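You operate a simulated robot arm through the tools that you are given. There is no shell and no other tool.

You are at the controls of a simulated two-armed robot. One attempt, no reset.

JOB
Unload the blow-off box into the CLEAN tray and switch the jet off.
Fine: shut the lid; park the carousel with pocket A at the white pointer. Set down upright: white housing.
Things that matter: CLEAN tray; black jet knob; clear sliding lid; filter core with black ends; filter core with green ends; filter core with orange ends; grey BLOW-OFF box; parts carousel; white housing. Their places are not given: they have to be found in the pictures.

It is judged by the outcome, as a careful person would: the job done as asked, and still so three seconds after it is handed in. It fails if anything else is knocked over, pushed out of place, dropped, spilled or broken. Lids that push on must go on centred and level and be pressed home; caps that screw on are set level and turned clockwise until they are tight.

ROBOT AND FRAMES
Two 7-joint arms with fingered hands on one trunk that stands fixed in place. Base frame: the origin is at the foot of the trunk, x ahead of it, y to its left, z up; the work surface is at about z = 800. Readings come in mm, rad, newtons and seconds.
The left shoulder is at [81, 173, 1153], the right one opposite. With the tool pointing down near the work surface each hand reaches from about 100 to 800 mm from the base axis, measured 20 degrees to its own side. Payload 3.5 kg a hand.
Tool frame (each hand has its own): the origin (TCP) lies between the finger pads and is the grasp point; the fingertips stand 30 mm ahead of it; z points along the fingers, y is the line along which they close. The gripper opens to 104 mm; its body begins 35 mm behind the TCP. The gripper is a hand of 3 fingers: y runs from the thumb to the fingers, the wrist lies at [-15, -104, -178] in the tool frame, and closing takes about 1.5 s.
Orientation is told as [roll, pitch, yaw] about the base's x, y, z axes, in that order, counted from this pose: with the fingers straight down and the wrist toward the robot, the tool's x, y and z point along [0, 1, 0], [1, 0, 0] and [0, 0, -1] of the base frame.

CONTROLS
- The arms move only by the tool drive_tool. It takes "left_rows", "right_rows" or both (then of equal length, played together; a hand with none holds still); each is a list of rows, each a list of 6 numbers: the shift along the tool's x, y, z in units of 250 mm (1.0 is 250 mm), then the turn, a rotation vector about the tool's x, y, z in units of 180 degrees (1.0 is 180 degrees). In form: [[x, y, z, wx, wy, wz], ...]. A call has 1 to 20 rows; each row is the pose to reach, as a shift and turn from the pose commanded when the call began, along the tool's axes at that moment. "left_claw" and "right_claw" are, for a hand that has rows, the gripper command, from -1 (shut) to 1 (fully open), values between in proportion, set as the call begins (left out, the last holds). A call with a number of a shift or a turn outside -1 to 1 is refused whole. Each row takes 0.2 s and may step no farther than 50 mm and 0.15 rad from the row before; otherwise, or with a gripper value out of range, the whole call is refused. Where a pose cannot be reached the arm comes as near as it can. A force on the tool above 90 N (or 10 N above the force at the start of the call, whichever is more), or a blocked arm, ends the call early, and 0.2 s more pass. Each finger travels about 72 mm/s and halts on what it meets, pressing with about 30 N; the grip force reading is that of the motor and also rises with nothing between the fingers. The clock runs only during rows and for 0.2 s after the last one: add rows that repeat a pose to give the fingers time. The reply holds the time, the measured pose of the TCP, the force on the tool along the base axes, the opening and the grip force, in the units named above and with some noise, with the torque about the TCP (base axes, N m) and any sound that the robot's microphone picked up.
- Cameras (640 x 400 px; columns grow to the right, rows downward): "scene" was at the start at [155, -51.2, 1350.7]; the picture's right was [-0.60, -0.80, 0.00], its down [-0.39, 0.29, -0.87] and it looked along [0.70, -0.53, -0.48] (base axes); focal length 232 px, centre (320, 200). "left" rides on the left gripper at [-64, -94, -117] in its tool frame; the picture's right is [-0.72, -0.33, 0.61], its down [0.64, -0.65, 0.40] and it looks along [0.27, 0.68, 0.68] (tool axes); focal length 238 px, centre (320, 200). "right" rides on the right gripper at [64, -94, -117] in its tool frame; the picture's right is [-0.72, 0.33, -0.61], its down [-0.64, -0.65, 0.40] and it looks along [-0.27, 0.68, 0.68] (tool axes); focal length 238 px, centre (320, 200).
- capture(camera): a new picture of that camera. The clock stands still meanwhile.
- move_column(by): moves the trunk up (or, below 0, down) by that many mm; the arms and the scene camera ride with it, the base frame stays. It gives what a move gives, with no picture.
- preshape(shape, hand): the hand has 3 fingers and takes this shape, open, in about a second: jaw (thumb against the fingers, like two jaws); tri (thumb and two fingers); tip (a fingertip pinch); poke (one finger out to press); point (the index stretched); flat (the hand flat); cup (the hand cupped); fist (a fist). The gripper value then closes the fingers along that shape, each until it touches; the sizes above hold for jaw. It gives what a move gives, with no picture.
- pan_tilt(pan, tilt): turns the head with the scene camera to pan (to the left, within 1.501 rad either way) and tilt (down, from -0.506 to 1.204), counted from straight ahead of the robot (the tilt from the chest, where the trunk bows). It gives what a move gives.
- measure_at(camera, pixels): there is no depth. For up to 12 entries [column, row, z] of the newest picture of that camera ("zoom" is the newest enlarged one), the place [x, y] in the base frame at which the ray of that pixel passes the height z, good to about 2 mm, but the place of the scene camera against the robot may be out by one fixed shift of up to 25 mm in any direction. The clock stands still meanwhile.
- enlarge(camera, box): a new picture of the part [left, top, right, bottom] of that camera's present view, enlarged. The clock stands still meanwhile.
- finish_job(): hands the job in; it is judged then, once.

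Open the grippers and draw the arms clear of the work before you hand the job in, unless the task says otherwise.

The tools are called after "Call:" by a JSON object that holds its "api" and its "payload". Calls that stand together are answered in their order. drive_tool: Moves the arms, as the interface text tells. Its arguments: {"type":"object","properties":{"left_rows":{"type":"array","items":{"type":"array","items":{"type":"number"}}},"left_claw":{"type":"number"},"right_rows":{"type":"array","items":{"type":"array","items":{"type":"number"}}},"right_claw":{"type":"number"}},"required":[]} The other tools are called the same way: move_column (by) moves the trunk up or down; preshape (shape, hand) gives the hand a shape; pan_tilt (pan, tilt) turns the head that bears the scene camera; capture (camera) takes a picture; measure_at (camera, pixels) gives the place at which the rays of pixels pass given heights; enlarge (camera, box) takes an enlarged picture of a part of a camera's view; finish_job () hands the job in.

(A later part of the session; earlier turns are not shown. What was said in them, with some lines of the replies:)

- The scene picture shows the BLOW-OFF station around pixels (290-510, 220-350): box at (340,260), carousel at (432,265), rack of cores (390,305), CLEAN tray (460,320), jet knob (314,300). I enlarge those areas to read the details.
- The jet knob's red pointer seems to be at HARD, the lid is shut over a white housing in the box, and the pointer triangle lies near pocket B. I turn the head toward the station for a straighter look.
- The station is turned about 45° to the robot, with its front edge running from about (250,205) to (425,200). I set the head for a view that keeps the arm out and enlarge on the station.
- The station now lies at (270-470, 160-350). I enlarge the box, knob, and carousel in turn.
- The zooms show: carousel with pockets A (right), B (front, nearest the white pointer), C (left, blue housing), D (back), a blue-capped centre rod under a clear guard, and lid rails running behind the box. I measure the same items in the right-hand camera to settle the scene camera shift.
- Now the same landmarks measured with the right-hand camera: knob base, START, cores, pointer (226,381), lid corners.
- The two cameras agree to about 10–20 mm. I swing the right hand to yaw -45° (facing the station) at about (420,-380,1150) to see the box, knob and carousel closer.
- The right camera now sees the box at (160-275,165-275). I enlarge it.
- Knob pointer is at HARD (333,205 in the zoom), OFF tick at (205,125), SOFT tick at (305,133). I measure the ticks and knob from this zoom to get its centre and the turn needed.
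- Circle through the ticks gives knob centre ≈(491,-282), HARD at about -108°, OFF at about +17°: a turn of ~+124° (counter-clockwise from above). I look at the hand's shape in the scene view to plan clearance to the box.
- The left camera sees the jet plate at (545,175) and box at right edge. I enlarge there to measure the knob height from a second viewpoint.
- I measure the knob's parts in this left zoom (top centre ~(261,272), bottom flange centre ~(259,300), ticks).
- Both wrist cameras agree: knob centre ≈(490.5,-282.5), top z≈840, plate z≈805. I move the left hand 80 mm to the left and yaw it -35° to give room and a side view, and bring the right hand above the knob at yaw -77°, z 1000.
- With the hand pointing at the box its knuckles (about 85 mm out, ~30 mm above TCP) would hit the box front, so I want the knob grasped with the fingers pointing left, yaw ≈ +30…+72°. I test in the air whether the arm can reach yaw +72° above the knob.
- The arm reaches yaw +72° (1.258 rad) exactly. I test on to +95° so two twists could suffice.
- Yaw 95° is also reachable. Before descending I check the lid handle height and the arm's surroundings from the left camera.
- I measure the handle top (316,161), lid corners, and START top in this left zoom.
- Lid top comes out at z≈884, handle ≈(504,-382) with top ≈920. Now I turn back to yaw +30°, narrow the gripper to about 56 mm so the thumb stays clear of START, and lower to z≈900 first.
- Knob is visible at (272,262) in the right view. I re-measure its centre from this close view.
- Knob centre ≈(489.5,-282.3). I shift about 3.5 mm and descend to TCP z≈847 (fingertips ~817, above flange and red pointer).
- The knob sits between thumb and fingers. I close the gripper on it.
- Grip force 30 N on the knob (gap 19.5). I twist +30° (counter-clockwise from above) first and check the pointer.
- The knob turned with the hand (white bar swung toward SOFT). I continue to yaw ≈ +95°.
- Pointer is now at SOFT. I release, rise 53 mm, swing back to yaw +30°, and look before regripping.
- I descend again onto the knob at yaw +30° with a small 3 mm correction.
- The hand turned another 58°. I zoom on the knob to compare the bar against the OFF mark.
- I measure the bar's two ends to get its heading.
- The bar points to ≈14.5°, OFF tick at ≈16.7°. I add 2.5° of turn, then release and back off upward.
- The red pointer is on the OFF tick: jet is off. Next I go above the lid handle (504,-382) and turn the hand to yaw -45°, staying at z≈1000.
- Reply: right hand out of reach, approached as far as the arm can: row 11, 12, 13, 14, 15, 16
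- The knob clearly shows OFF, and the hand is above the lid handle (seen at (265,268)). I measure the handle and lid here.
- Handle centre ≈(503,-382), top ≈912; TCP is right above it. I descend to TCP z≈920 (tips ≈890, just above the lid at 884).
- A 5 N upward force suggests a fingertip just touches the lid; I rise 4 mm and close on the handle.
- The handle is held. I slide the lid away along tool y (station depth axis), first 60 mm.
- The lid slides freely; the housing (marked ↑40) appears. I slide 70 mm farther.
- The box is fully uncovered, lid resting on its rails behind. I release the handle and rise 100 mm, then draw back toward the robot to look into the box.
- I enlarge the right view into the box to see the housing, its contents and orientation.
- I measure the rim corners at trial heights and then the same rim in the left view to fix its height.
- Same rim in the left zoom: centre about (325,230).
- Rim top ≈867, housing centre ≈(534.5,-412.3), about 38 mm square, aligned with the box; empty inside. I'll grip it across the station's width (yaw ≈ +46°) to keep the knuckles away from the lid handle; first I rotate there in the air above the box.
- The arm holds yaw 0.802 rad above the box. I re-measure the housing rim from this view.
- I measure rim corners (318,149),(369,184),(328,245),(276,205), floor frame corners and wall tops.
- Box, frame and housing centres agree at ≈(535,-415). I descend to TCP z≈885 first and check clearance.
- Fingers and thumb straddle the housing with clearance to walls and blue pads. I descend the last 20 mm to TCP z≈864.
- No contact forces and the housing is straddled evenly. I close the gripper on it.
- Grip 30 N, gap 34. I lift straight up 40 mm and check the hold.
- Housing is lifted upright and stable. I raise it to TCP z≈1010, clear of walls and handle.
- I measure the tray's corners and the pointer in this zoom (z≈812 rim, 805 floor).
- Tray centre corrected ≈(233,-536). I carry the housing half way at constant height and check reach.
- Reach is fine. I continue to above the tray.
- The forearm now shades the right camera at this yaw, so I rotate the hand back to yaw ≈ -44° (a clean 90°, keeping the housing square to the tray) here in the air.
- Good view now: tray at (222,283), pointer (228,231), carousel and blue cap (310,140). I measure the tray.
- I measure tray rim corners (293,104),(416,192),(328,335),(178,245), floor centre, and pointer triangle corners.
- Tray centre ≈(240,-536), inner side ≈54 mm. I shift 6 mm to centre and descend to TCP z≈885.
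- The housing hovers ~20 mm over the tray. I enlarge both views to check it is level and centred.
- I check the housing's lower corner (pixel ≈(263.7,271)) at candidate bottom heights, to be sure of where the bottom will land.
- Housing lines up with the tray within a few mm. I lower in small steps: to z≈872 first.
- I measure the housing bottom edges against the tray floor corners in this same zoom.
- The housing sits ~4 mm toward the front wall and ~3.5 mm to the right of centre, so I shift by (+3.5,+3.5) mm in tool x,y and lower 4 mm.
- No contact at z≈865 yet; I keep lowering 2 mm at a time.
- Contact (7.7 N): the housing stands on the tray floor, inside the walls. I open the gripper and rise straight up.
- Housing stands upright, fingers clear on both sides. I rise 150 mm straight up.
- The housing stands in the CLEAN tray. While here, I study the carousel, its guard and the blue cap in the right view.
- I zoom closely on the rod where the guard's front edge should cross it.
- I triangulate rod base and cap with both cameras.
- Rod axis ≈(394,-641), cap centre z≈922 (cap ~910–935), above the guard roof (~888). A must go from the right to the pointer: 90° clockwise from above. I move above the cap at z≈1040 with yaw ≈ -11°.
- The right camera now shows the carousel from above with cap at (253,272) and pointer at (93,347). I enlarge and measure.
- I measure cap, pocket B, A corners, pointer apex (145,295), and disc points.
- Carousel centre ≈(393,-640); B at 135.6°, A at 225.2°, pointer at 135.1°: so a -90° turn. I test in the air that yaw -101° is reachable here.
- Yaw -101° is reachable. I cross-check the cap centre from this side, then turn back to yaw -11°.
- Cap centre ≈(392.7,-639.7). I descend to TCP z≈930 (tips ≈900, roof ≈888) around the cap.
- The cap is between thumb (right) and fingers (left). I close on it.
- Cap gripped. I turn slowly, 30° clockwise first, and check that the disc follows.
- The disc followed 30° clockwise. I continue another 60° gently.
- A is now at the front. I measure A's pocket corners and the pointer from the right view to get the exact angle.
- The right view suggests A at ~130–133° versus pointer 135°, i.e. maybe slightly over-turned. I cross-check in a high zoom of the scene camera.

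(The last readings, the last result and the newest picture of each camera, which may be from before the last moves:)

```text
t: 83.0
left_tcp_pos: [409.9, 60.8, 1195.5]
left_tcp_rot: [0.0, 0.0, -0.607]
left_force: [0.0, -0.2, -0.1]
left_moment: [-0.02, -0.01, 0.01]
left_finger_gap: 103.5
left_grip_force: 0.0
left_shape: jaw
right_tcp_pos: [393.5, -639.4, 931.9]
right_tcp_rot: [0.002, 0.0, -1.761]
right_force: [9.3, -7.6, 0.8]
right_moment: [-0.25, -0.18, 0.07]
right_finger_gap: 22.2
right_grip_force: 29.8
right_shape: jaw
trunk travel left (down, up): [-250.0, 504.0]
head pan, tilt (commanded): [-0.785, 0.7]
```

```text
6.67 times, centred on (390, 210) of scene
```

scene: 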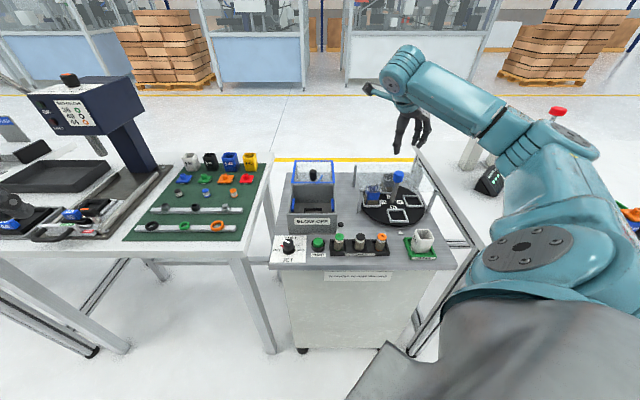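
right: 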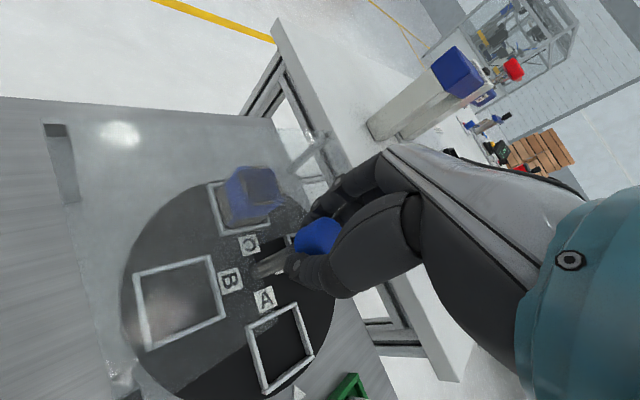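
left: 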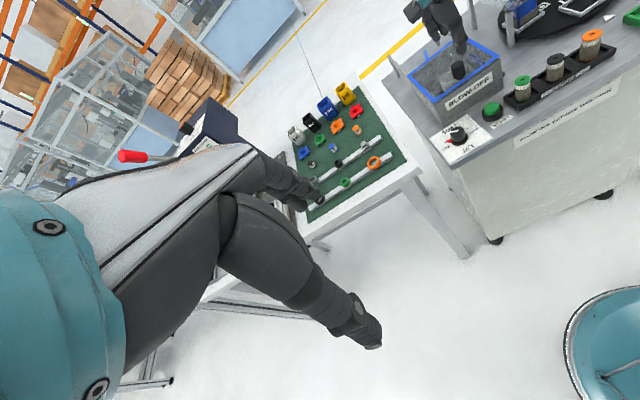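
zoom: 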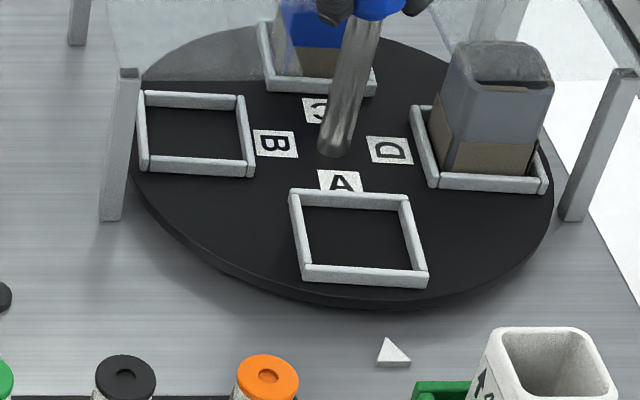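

I measure all A and B corners, pointer and rod base here.

Call:
{"api": "measure_at", "payload": {"camera": "zoom", "pixels": [[291, 192, 822], [408, 196, 822], [428, 286, 822], [303, 284, 822], [139, 93, 822], [244, 96, 822], [254, 177, 822], [143, 172, 822], [390, 338, 801], [410, 365, 801], [376, 365, 801], [335, 152, 815]]}}

```text
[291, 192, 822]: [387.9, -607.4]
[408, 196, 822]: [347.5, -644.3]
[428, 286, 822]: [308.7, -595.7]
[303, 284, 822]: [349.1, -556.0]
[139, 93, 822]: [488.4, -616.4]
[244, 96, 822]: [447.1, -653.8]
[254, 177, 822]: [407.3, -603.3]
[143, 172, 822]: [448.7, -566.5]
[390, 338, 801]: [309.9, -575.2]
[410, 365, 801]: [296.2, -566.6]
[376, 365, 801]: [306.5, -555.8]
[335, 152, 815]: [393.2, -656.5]
```

Both views hint at ~4–5° over-turn, but the viewpoint differs from before. I release, rise, and go back to the earlier viewing pose (yaw -11°, z≈1040) for a like-for-like comparison.

Call:
{"api": "drive_tool", "payload": {"right_rows": [[0, 0, 0, 0, 0, 0], [0, 0, 0, 0, 0, 0], [0, 0, 0, 0, 0, 0], [0, 0, -0.12, 0, 0, 0], [0, 0, -0.25, 0, 0, 0], [0, 0, -0.36, 0, 0, 0], [0, 0, -0.44, 0, 0, 0], [0, 0, -0.44, 0, 0, -0.0385], [0, 0, -0.44, 0, 0, -0.0769], [0, 0, -0.44, 0, 0, -0.1154], [0, 0, -0.44, 0, 0, -0.1538], [0, 0, -0.44, 0, 0, -0.1923], [0, 0, -0.44, 0, 0, -0.2308], [0, 0, -0.44, 0, 0, -0.2692], [0, 0, -0.44, 0, 0, -0.3077], [0, 0, -0.44, 0, 0, -0.3462], [0, 0, -0.44, 0, 0, -0.3846], [0, 0, -0.44, 0, 0, -0.4231], [0, 0, -0.44, 0, 0, -0.4615], [0, 0, -0.44, 0, 0, -0.5]], "right_claw": 0.2}}

Call:
{"api": "enlarge", "payload": {"camera": "right", "box": [70, 170, 340, 400]}}

```text
t: 87.2
left_tcp_pos: [408.5, 61.1, 1194.8]
left_tcp_rot: [0.0, -0.001, -0.607]
left_force: [0.5, 0.7, 0.2]
left_moment: [-0.05, 0.04, -0.01]
left_finger_gap: 103.6
left_grip_force: 0.2
left_shape: jaw
right_tcp_pos: [394.1, -639.1, 1042.0]
right_tcp_rot: [0.004, -0.001, -0.189]
right_force: [-0.9, 0.0, 0.0]
right_moment: [0.03, 0.0, 0.0]
right_finger_gap: 61.9
right_grip_force: 0.1
right_shape: jaw
trunk travel left (down, up): [-250.0, 504.0]
head pan, tilt (commanded): [-0.785, 0.7]
```

```text
1.74 times, centred on (205, 285) of right
```

zoom: 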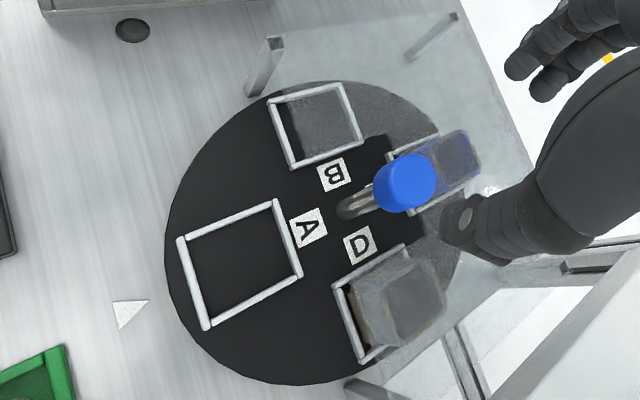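

Like-for-like, A's pocket sits where B's was, relative to the pointer. I measure to confirm.

Call:
{"api": "measure_at", "payload": {"camera": "zoom", "pixels": [[178, 239, 825], [276, 201, 825], [302, 275, 825], [206, 328, 825], [268, 98, 825], [345, 84, 825], [363, 140, 825], [292, 168, 825], [149, 300, 801], [113, 301, 801], [119, 329, 801], [348, 208, 815]]}}

```text
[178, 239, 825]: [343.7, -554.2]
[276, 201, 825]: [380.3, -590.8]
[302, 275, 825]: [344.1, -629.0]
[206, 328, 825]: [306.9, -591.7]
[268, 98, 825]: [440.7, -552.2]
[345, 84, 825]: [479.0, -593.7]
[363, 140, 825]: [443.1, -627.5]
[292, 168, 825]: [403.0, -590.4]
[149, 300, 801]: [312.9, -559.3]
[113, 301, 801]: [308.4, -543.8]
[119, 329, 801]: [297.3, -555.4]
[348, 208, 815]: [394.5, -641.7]
```

A is at ≈135.2° with the pointer at ≈134.7°: parked right. I check the scene view once more now that the cap is released.

Call:
{"api": "enlarge", "payload": {"camera": "scene", "box": [360, 180, 420, 240]}}

Call:
{"api": "measure_at", "payload": {"camera": "zoom", "pixels": [[335, 152, 815]]}}

```text
6.67 times, centred on (390, 210) of scene
```

zoom: 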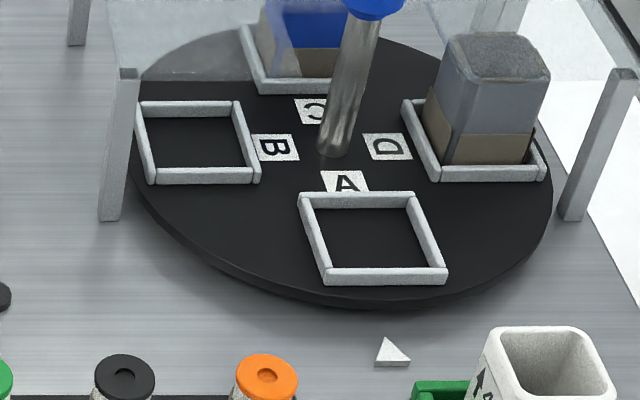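

```text
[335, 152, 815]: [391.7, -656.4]
```

The disc settled with A in line with the pointer (rod–pocket–triangle line up). Now the lid: I go above its handle, which was left at ≈(593.5,-475), at yaw -45°.

Call:
{"api": "drive_tool", "payload": {"right_rows": [[0.09, 0.075, 0, 0, 0, 0.021], [0.18, 0.15, 0, 0, 0, 0.042], [0.27, 0.22, 0, 0, 0, 0.063], [0.36, 0.295, 0.02, 0, 0, 0.085], [0.45, 0.37, 0.04, 0, 0, 0.106], [0.54, 0.445, 0.06, 0, 0, 0.128], [0.63, 0.52, 0.09, 0, 0, 0.15], [0.715, 0.595, 0.13, 0, 0, 0.17], [0.794, 0.66, 0.168, 0, 0, 0.19], [0.794, 0.66, 0.168, 0, 0, 0.19]]}}

Call:
{"api": "capture", "payload": {"camera": "right"}}

Call:
{"api": "enlarge", "payload": {"camera": "left", "box": [380, 0, 540, 120]}}

```text
t: 89.4
left_tcp_pos: [408.4, 62.9, 1195.9]
left_tcp_rot: [0.0, 0.0, -0.607]
left_force: [0.4, 0.3, -0.1]
left_moment: [0.0, 0.0, -0.02]
left_finger_gap: 103.8
left_grip_force: 0.1
left_shape: jaw
right_tcp_pos: [591.5, -477.3, 1003.2]
right_tcp_rot: [0.001, -0.001, -0.787]
right_force: [-0.1, -0.4, 0.4]
right_moment: [0.03, 0.03, -0.03]
right_finger_gap: 61.7
right_grip_force: 0.1
right_shape: jaw
trunk travel left (down, up): [-250.0, 504.0]
head pan, tilt (commanded): [-0.785, 0.7]
```

```text
taken
```

right: 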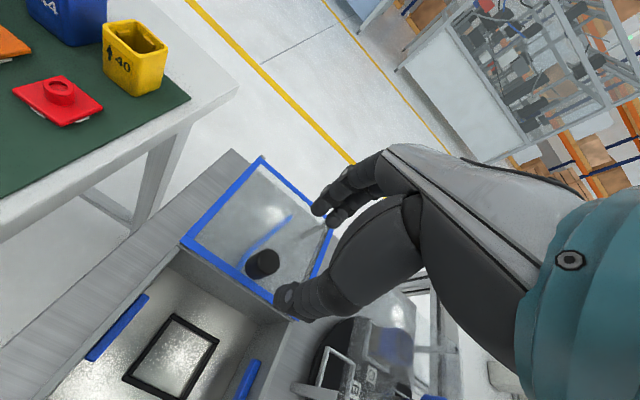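

```text
3.33 times, centred on (460, 60) of left
```

zoom: 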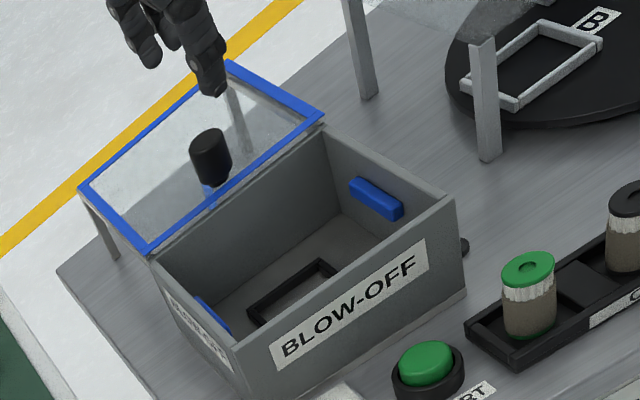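

Box is empty apart from its fixtures. Handle at (264,262); I measure it.

Call:
{"api": "measure_at", "payload": {"camera": "right", "pixels": [[266, 261, 912], [264, 263, 912]]}}

```text
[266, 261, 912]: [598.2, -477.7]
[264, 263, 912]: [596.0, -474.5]
```

I align (3 mm) and descend to TCP z≈923 on the handle.

Call:
{"api": "drive_tool", "payload": {"right_rows": [[0.012, 0.005, 0.1, 0, 0, 0], [0.012, 0.005, 0.2, 0, 0, 0], [0.012, 0.005, 0.28, 0, 0, 0], [0.012, 0.005, 0.32, 0, 0, 0], [0.012, 0.005, 0.32, 0, 0, 0]]}}

Call:
{"api": "enlarge", "payload": {"camera": "right", "box": [200, 140, 420, 340]}}

Call:
{"api": "enlarge", "payload": {"camera": "left", "box": [380, 0, 540, 120]}}

```text
t: 90.6
left_tcp_pos: [408.6, 62.1, 1195.9]
left_tcp_rot: [0.001, -0.001, -0.609]
left_force: [0.1, -0.2, 0.0]
left_moment: [-0.02, 0.02, 0.01]
left_finger_gap: 103.9
left_grip_force: 0.2
left_shape: jaw
right_tcp_pos: [595.0, -476.0, 920.5]
right_tcp_rot: [0.001, 0.0, -0.785]
right_force: [0.0, -0.3, 0.3]
right_moment: [-0.02, 0.0, -0.01]
right_finger_gap: 62.1
right_grip_force: 0.0
right_shape: jaw
trunk travel left (down, up): [-250.0, 504.0]
head pan, tilt (commanded): [-0.785, 0.7]
```

```text
2.00 times, centred on (310, 240) of right
```

zoom: 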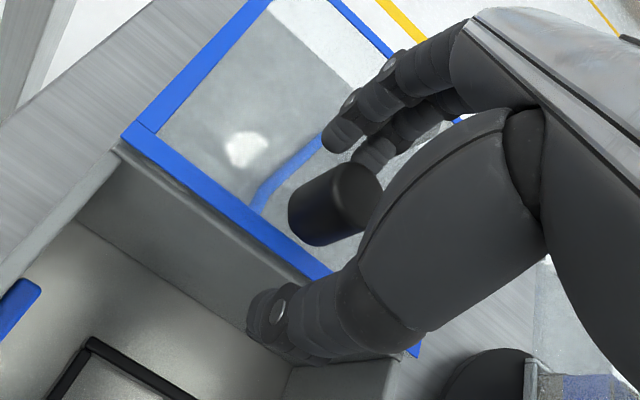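

```text
3.33 times, centred on (460, 60) of left
```

zoom: 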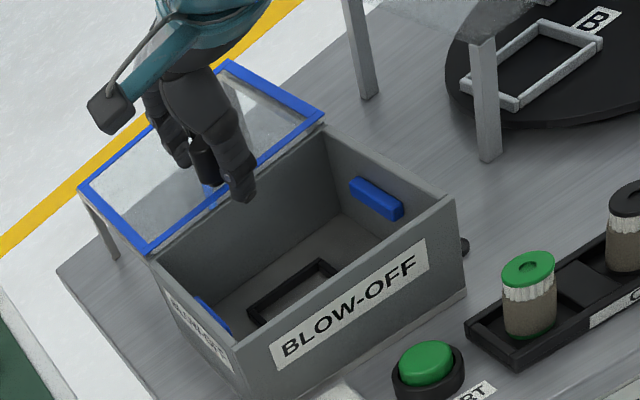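

I raise 3 mm and close on the handle.

Call:
{"api": "drive_tool", "payload": {"right_rows": [[0, 0, -0.012, 0, 0, 0], [0, 0, -0.012, 0, 0, 0]]}}

Call:
{"api": "drive_tool", "payload": {"right_rows": [[0, 0, 0, 0, 0, 0], [0, 0, 0, 0, 0, 0], [0, 0, 0, 0, 0, 0], [0, 0, 0, 0, 0, 0], [0, 0, 0, 0, 0, 0]], "right_claw": -1}}

Call:
{"api": "enlarge", "payload": {"camera": "right", "box": [200, 140, 420, 340]}}

```text
t: 91.2
left_tcp_pos: [408.7, 60.6, 1195.9]
left_tcp_rot: [0.001, -0.001, -0.607]
left_force: [0.7, 0.0, 0.7]
left_moment: [0.03, 0.01, 0.02]
left_finger_gap: 103.3
left_grip_force: 0.1
left_shape: jaw
right_tcp_pos: [595.0, -476.7, 923.3]
right_tcp_rot: [0.001, -0.001, -0.786]
right_force: [0.0, -0.5, 0.3]
right_moment: [0.04, -0.04, 0.01]
right_finger_gap: 62.4
right_grip_force: 0.0
right_shape: jaw
trunk travel left (down, up): [-250.0, 504.0]
head pan, tilt (commanded): [-0.785, 0.7]
```

```text
t: 92.4
left_tcp_pos: [409.2, 61.5, 1195.3]
left_tcp_rot: [0.0, 0.0, -0.608]
left_force: [-0.4, -0.2, -0.5]
left_moment: [0.01, 0.0, -0.02]
left_finger_gap: 103.7
left_grip_force: 0.1
left_shape: jaw
right_tcp_pos: [595.4, -475.2, 923.3]
right_tcp_rot: [0.002, 0.001, -0.787]
right_force: [-1.0, -0.2, -1.1]
right_moment: [0.01, 0.02, -0.01]
right_finger_gap: 15.4
right_grip_force: 30.3
right_shape: jaw
trunk travel left (down, up): [-250.0, 504.0]
head pan, tilt (commanded): [-0.785, 0.7]
```

```text
2.00 times, centred on (310, 240) of right
```

zoom: 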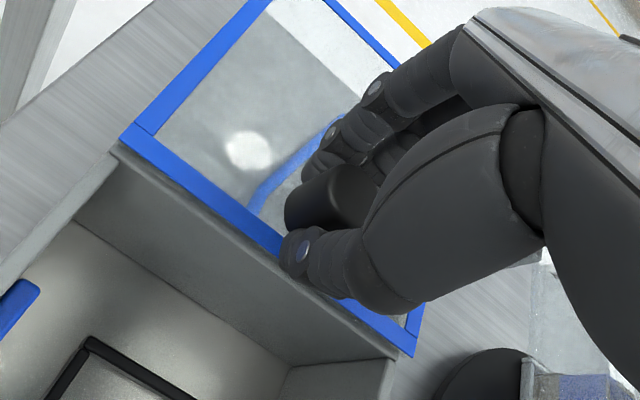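

Handle held. I slide the lid back toward the robot 125 mm.

Call:
{"api": "drive_tool", "payload": {"right_rows": [[0, -0.03, 0, 0, 0, 0], [0, -0.08, 0, 0, 0, 0], [0, -0.14, 0, 0, 0, 0], [0, -0.2, 0, 0, 0, 0], [0, -0.26, 0, 0, 0, 0], [0, -0.32, 0, 0, 0, 0], [0, -0.38, 0, 0, 0, 0], [0, -0.43, 0, 0, 0, 0], [0, -0.47, 0, 0, 0, 0], [0, -0.5, 0, 0, 0, 0], [0, -0.5, 0, 0, 0, 0]]}}

Call:
{"api": "enlarge", "payload": {"camera": "left", "box": [380, 0, 540, 120]}}

Call:
{"api": "enlarge", "payload": {"camera": "right", "box": [180, 120, 420, 340]}}

```text
t: 94.8
left_tcp_pos: [409.0, 62.1, 1195.7]
left_tcp_rot: [-0.001, -0.001, -0.607]
left_force: [-0.3, 0.5, 0.4]
left_moment: [0.0, -0.02, -0.02]
left_finger_gap: 103.5
left_grip_force: 0.1
left_shape: jaw
right_tcp_pos: [505.8, -387.1, 923.0]
right_tcp_rot: [0.001, -0.001, -0.786]
right_force: [-8.1, -9.3, -2.1]
right_moment: [-0.23, 0.15, -0.13]
right_finger_gap: 15.5
right_grip_force: 29.7
right_shape: jaw
trunk travel left (down, up): [-250.0, 504.0]
head pan, tilt (commanded): [-0.785, 0.7]
```

```text
3.33 times, centred on (460, 60) of left
```

zoom: 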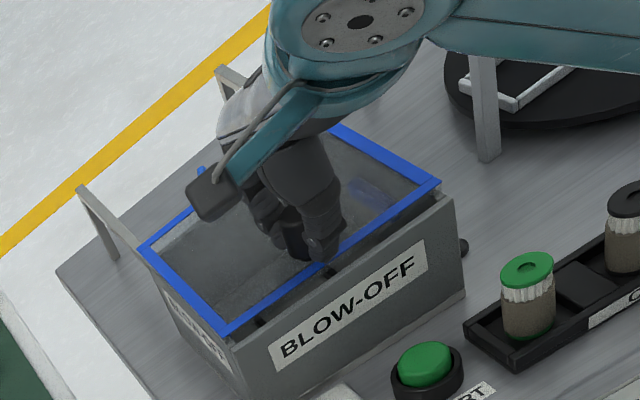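

```text
1.82 times, centred on (300, 230) of right
```

zoom: 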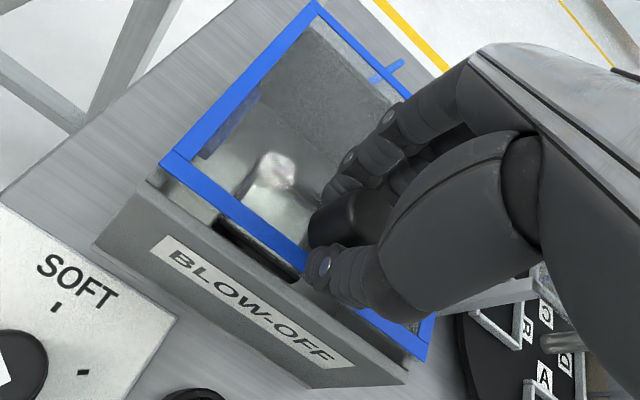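

About 6 mm remain, with some side force (~12 N toward the right), so I ease 2 mm sideways while closing the rest.

Call:
{"api": "drive_tool", "payload": {"right_rows": [[-0.004, -0.008, 0, 0, 0, 0], [-0.008, -0.016, 0, 0, 0, 0], [-0.008, -0.024, 0, 0, 0, 0], [-0.008, -0.024, 0, 0, 0, 0]]}}

Call:
{"api": "enlarge", "payload": {"camera": "left", "box": [380, 0, 540, 120]}}

Call:
{"api": "enlarge", "payload": {"camera": "right", "box": [180, 120, 420, 340]}}

```text
t: 95.8
left_tcp_pos: [409.5, 61.5, 1194.9]
left_tcp_rot: [0.001, 0.0, -0.608]
left_force: [-0.8, 0.0, 0.4]
left_moment: [0.02, 0.01, 0.01]
left_finger_gap: 103.3
left_grip_force: 0.1
left_shape: jaw
right_tcp_pos: [501.8, -383.3, 923.1]
right_tcp_rot: [0.0, -0.001, -0.784]
right_force: [1.3, 0.7, -0.2]
right_moment: [0.01, -0.07, 0.01]
right_finger_gap: 15.3
right_grip_force: 30.3
right_shape: jaw
trunk travel left (down, up): [-250.0, 504.0]
head pan, tilt (commanded): [-0.785, 0.7]
```

```text
3.33 times, centred on (460, 60) of left
```

zoom: 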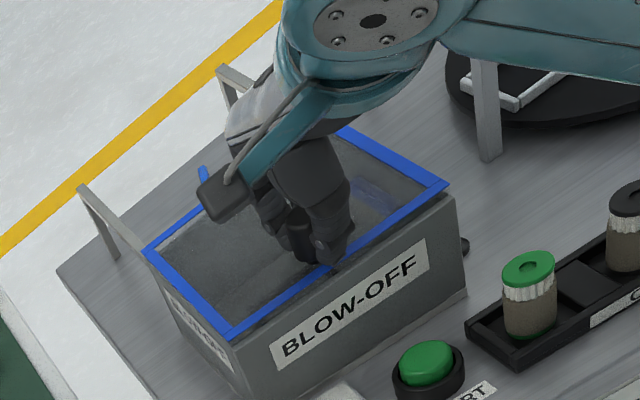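

```text
1.82 times, centred on (300, 230) of right
```

zoom: 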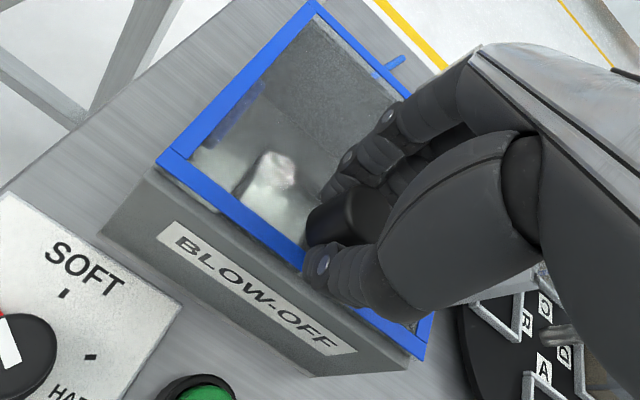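

The lid is back at its original handle position within ~1–2 mm. I press 3 mm more to feel for the stop.

Call:
{"api": "drive_tool", "payload": {"right_rows": [[0, -0.006, 0, 0, 0, 0], [0, -0.012, 0, 0, 0, 0], [0, -0.012, 0, 0, 0, 0]]}}

Call:
{"api": "enlarge", "payload": {"camera": "left", "box": [380, 0, 540, 120]}}

```text
t: 96.6
left_tcp_pos: [409.4, 61.5, 1196.1]
left_tcp_rot: [-0.001, 0.0, -0.607]
left_force: [-0.3, 0.4, -0.7]
left_moment: [-0.01, -0.01, 0.01]
left_finger_gap: 103.7
left_grip_force: 0.1
left_shape: jaw
right_tcp_pos: [499.7, -380.4, 922.6]
right_tcp_rot: [0.001, -0.001, -0.785]
right_force: [3.3, 2.5, -1.2]
right_moment: [0.04, -0.11, 0.05]
right_finger_gap: 15.7
right_grip_force: 29.9
right_shape: jaw
trunk travel left (down, up): [-250.0, 504.0]
head pan, tilt (commanded): [-0.785, 0.7]
```

```text
3.33 times, centred on (460, 60) of left
```

zoom: 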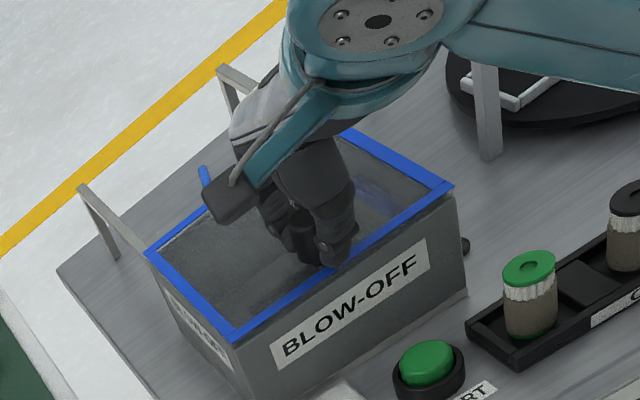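

The lid's frame corners match the starting picture (front corner (234,338), right (455,186)): shut. I release the handle and rise.

Call:
{"api": "drive_tool", "payload": {"right_rows": [[0, 0, 0, 0, 0, 0], [0, 0, 0, 0, 0, 0], [0, 0, 0, 0, 0, 0], [0, 0, -0.1, 0, 0, 0], [0, 0, -0.2, 0, 0, 0], [0, 0, -0.31, 0, 0, 0], [0, 0, -0.31, 0, 0, 0]], "right_claw": 0.2}}

Call:
{"api": "enlarge", "payload": {"camera": "right", "box": [180, 140, 340, 330]}}

Call:
{"api": "enlarge", "payload": {"camera": "left", "box": [380, 0, 540, 120]}}

Call:
{"api": "measure_at", "payload": {"camera": "right", "pixels": [[268, 266, 910]]}}

```text
t: 98.2
left_tcp_pos: [409.6, 61.8, 1196.8]
left_tcp_rot: [-0.001, 0.0, -0.607]
left_force: [-0.7, 0.3, 0.3]
left_moment: [-0.01, 0.02, -0.01]
left_finger_gap: 103.6
left_grip_force: 0.0
left_shape: jaw
right_tcp_pos: [501.1, -380.7, 1000.8]
right_tcp_rot: [0.001, 0.0, -0.788]
right_force: [1.1, 0.0, -0.3]
right_moment: [-0.03, 0.0, 0.01]
right_finger_gap: 62.0
right_grip_force: 0.0
right_shape: jaw
trunk travel left (down, up): [-250.0, 504.0]
head pan, tilt (commanded): [-0.785, 0.7]
```

```text
2.11 times, centred on (260, 235) of right
```

zoom: 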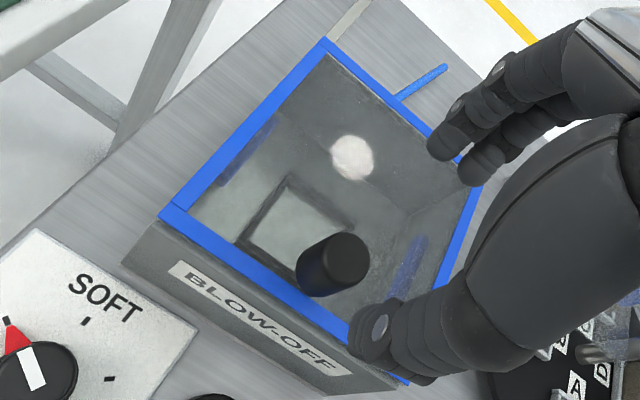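

```text
3.33 times, centred on (460, 60) of left
```

zoom: 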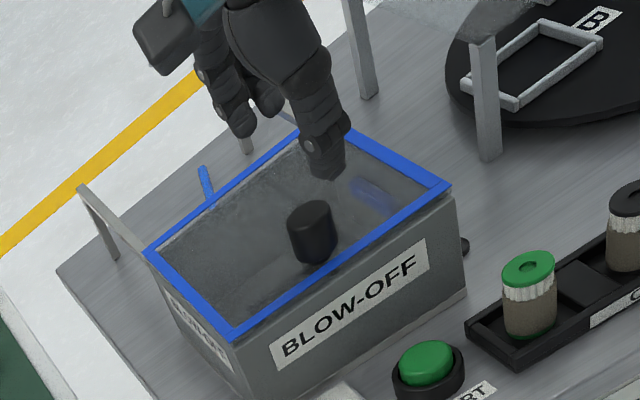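

```text
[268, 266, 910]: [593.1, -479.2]
```

I take a fresh right picture and measure lid corner positions against the original (535,-321), (631,-421), (441,-419).

Call:
{"api": "capture", "payload": {"camera": "right"}}

Call:
{"api": "enlarge", "payload": {"camera": "right", "box": [160, 200, 260, 290]}}

Call:
{"api": "measure_at", "payload": {"camera": "right", "pixels": [[185, 243, 884], [263, 159, 884], [268, 264, 910], [301, 321, 884]]}}

```text
taken
```

right: 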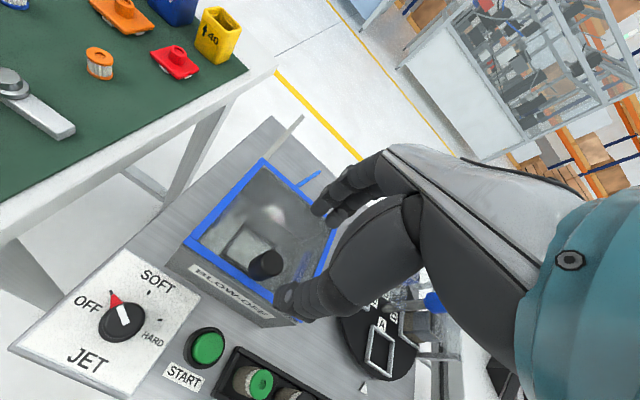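

```text
4.44 times, centred on (210, 245) of right
```

zoom: 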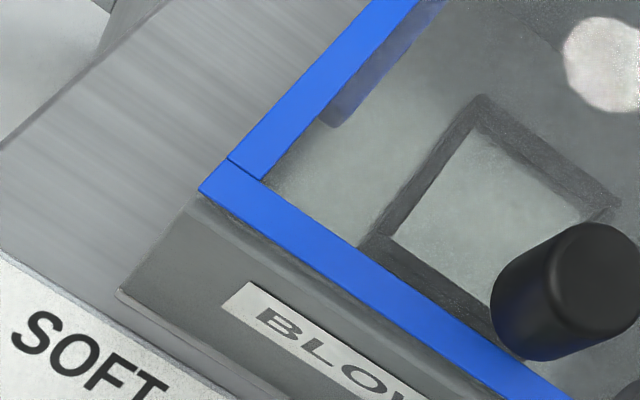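

```text
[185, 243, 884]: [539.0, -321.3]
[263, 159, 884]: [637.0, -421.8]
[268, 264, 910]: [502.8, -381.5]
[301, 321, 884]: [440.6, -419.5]
```

Handle is back at (502.8,-381.5), same as at the start (502.2,-382.2): the lid is shut, and the knob still shows OFF. I retreat the right arm up and back, opening its gripper.

Call:
{"api": "drive_tool", "payload": {"right_rows": [[0, 0, -0.1, 0, 0, 0], [0, 0, -0.2, 0, 0, 0], [0, -0.02, -0.3, 0, 0, 0], [0, -0.08, -0.4, 0, 0, 0], [0, -0.16, -0.5, 0, 0, 0], [0, -0.24, -0.6, 0, 0, 0], [0, -0.32, -0.7, 0, 0, 0], [0, -0.4, -0.8, 0, 0, 0], [0, -0.4, -0.8, 0, 0, 0]], "right_claw": 1}}

Call:
{"api": "capture", "payload": {"camera": "scene"}}

Call:
{"api": "capture", "payload": {"camera": "right"}}

Call:
{"api": "enlarge", "payload": {"camera": "scene", "box": [265, 150, 385, 270]}}

Call:
{"api": "enlarge", "payload": {"camera": "scene", "box": [345, 150, 465, 270]}}

```text
t: 100.2
left_tcp_pos: [410.0, 61.6, 1194.9]
left_tcp_rot: [-0.001, -0.001, -0.608]
left_force: [1.0, 0.0, -0.7]
left_moment: [0.0, 0.01, 0.02]
left_finger_gap: 103.4
left_grip_force: 0.0
left_shape: jaw
right_tcp_pos: [429.3, -313.0, 1198.7]
right_tcp_rot: [-0.002, 0.001, -0.787]
right_force: [0.7, 0.0, -0.3]
right_moment: [0.0, 0.0, -0.02]
right_finger_gap: 103.9
right_grip_force: 0.0
right_shape: jaw
trunk travel left (down, up): [-250.0, 504.0]
head pan, tilt (commanded): [-0.785, 0.7]
```

```text
taken
```

scene: 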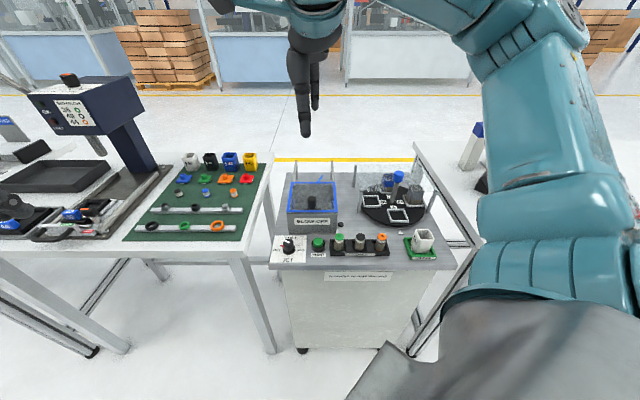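

```text
taken
```

right: 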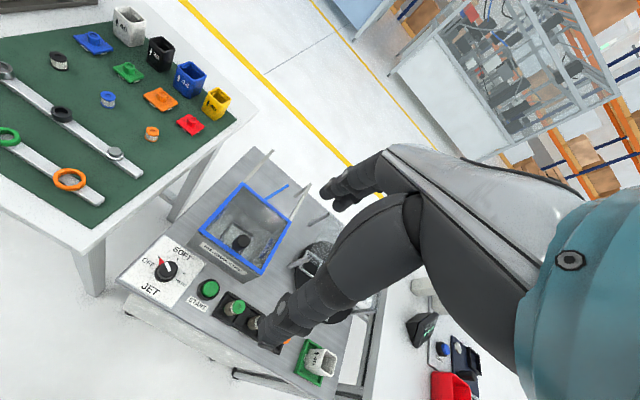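

```text
3.33 times, centred on (325, 210) of scene
```

zoom: 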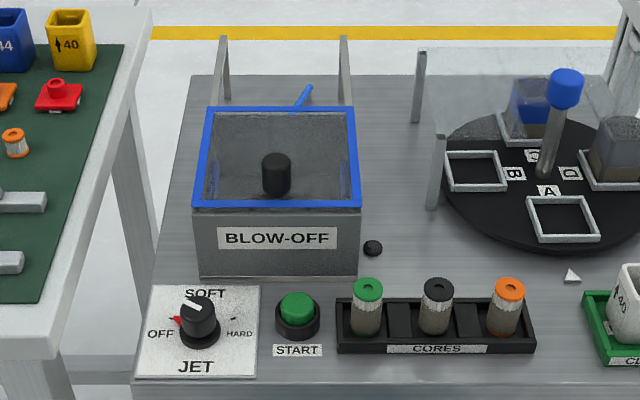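

```text
3.33 times, centred on (405, 210) of scene
```

zoom: 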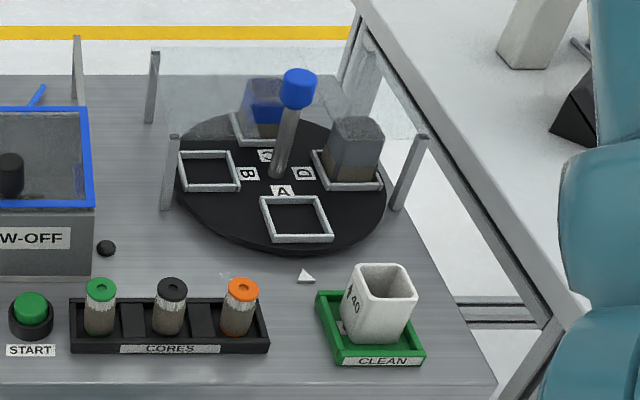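

Everything looks in place: lid shut, housing upright in the tray, A at the pointer, cores undisturbed. One last zoom on the knob and tray from the right camera.

Call:
{"api": "enlarge", "payload": {"camera": "right", "box": [120, 220, 240, 310]}}

Call:
{"api": "enlarge", "payload": {"camera": "right", "box": [250, 300, 370, 400]}}

```text
4.44 times, centred on (180, 265) of right
```

zoom: 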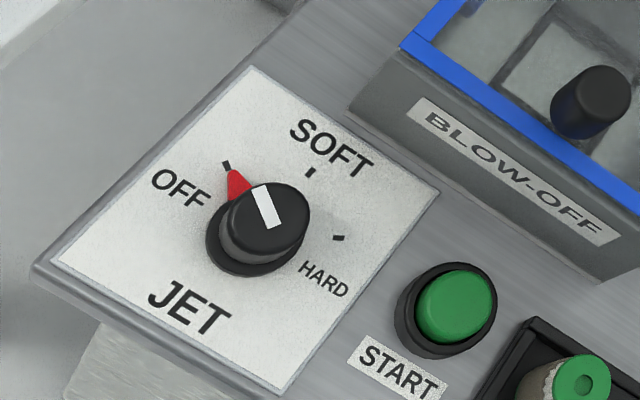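

```text
4.00 times, centred on (310, 350) of right
```

zoom: 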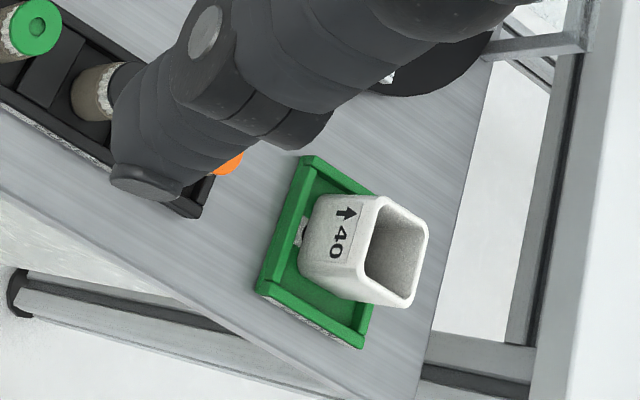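

The pointer sits on the OFF tick, the housing stands upright inside the CLEAN tray, the lid is shut, pocket A is at the pointer, and both grippers are open and clear. I hand the job in.

Call:
{"api": "finish_job", "payload": {}}

```text
The job is handed in.
```

The job is done and handed in; I checked each result in the camera pictures before handing in.

- **Jet:** the knob is turned from HARD to OFF, and the red pointer sits on the OFF tick.
- **Box:** the white housing was the only thing inside. It now stands upright in the CLEAN tray, arrow up.
- **Lid:** it is shut. The handle is back within about 1 mm of where it started.
- **Carousel:** pocket A is at the white pointer, within about 1 degree. When I let go it turned back about 5 degrees and settled there.
- **Everything else:** the three filter cores are undisturbed in their rack, and the housings in pockets C and D are still upright. Both grippers are open, and the arms are raised clear of the work.
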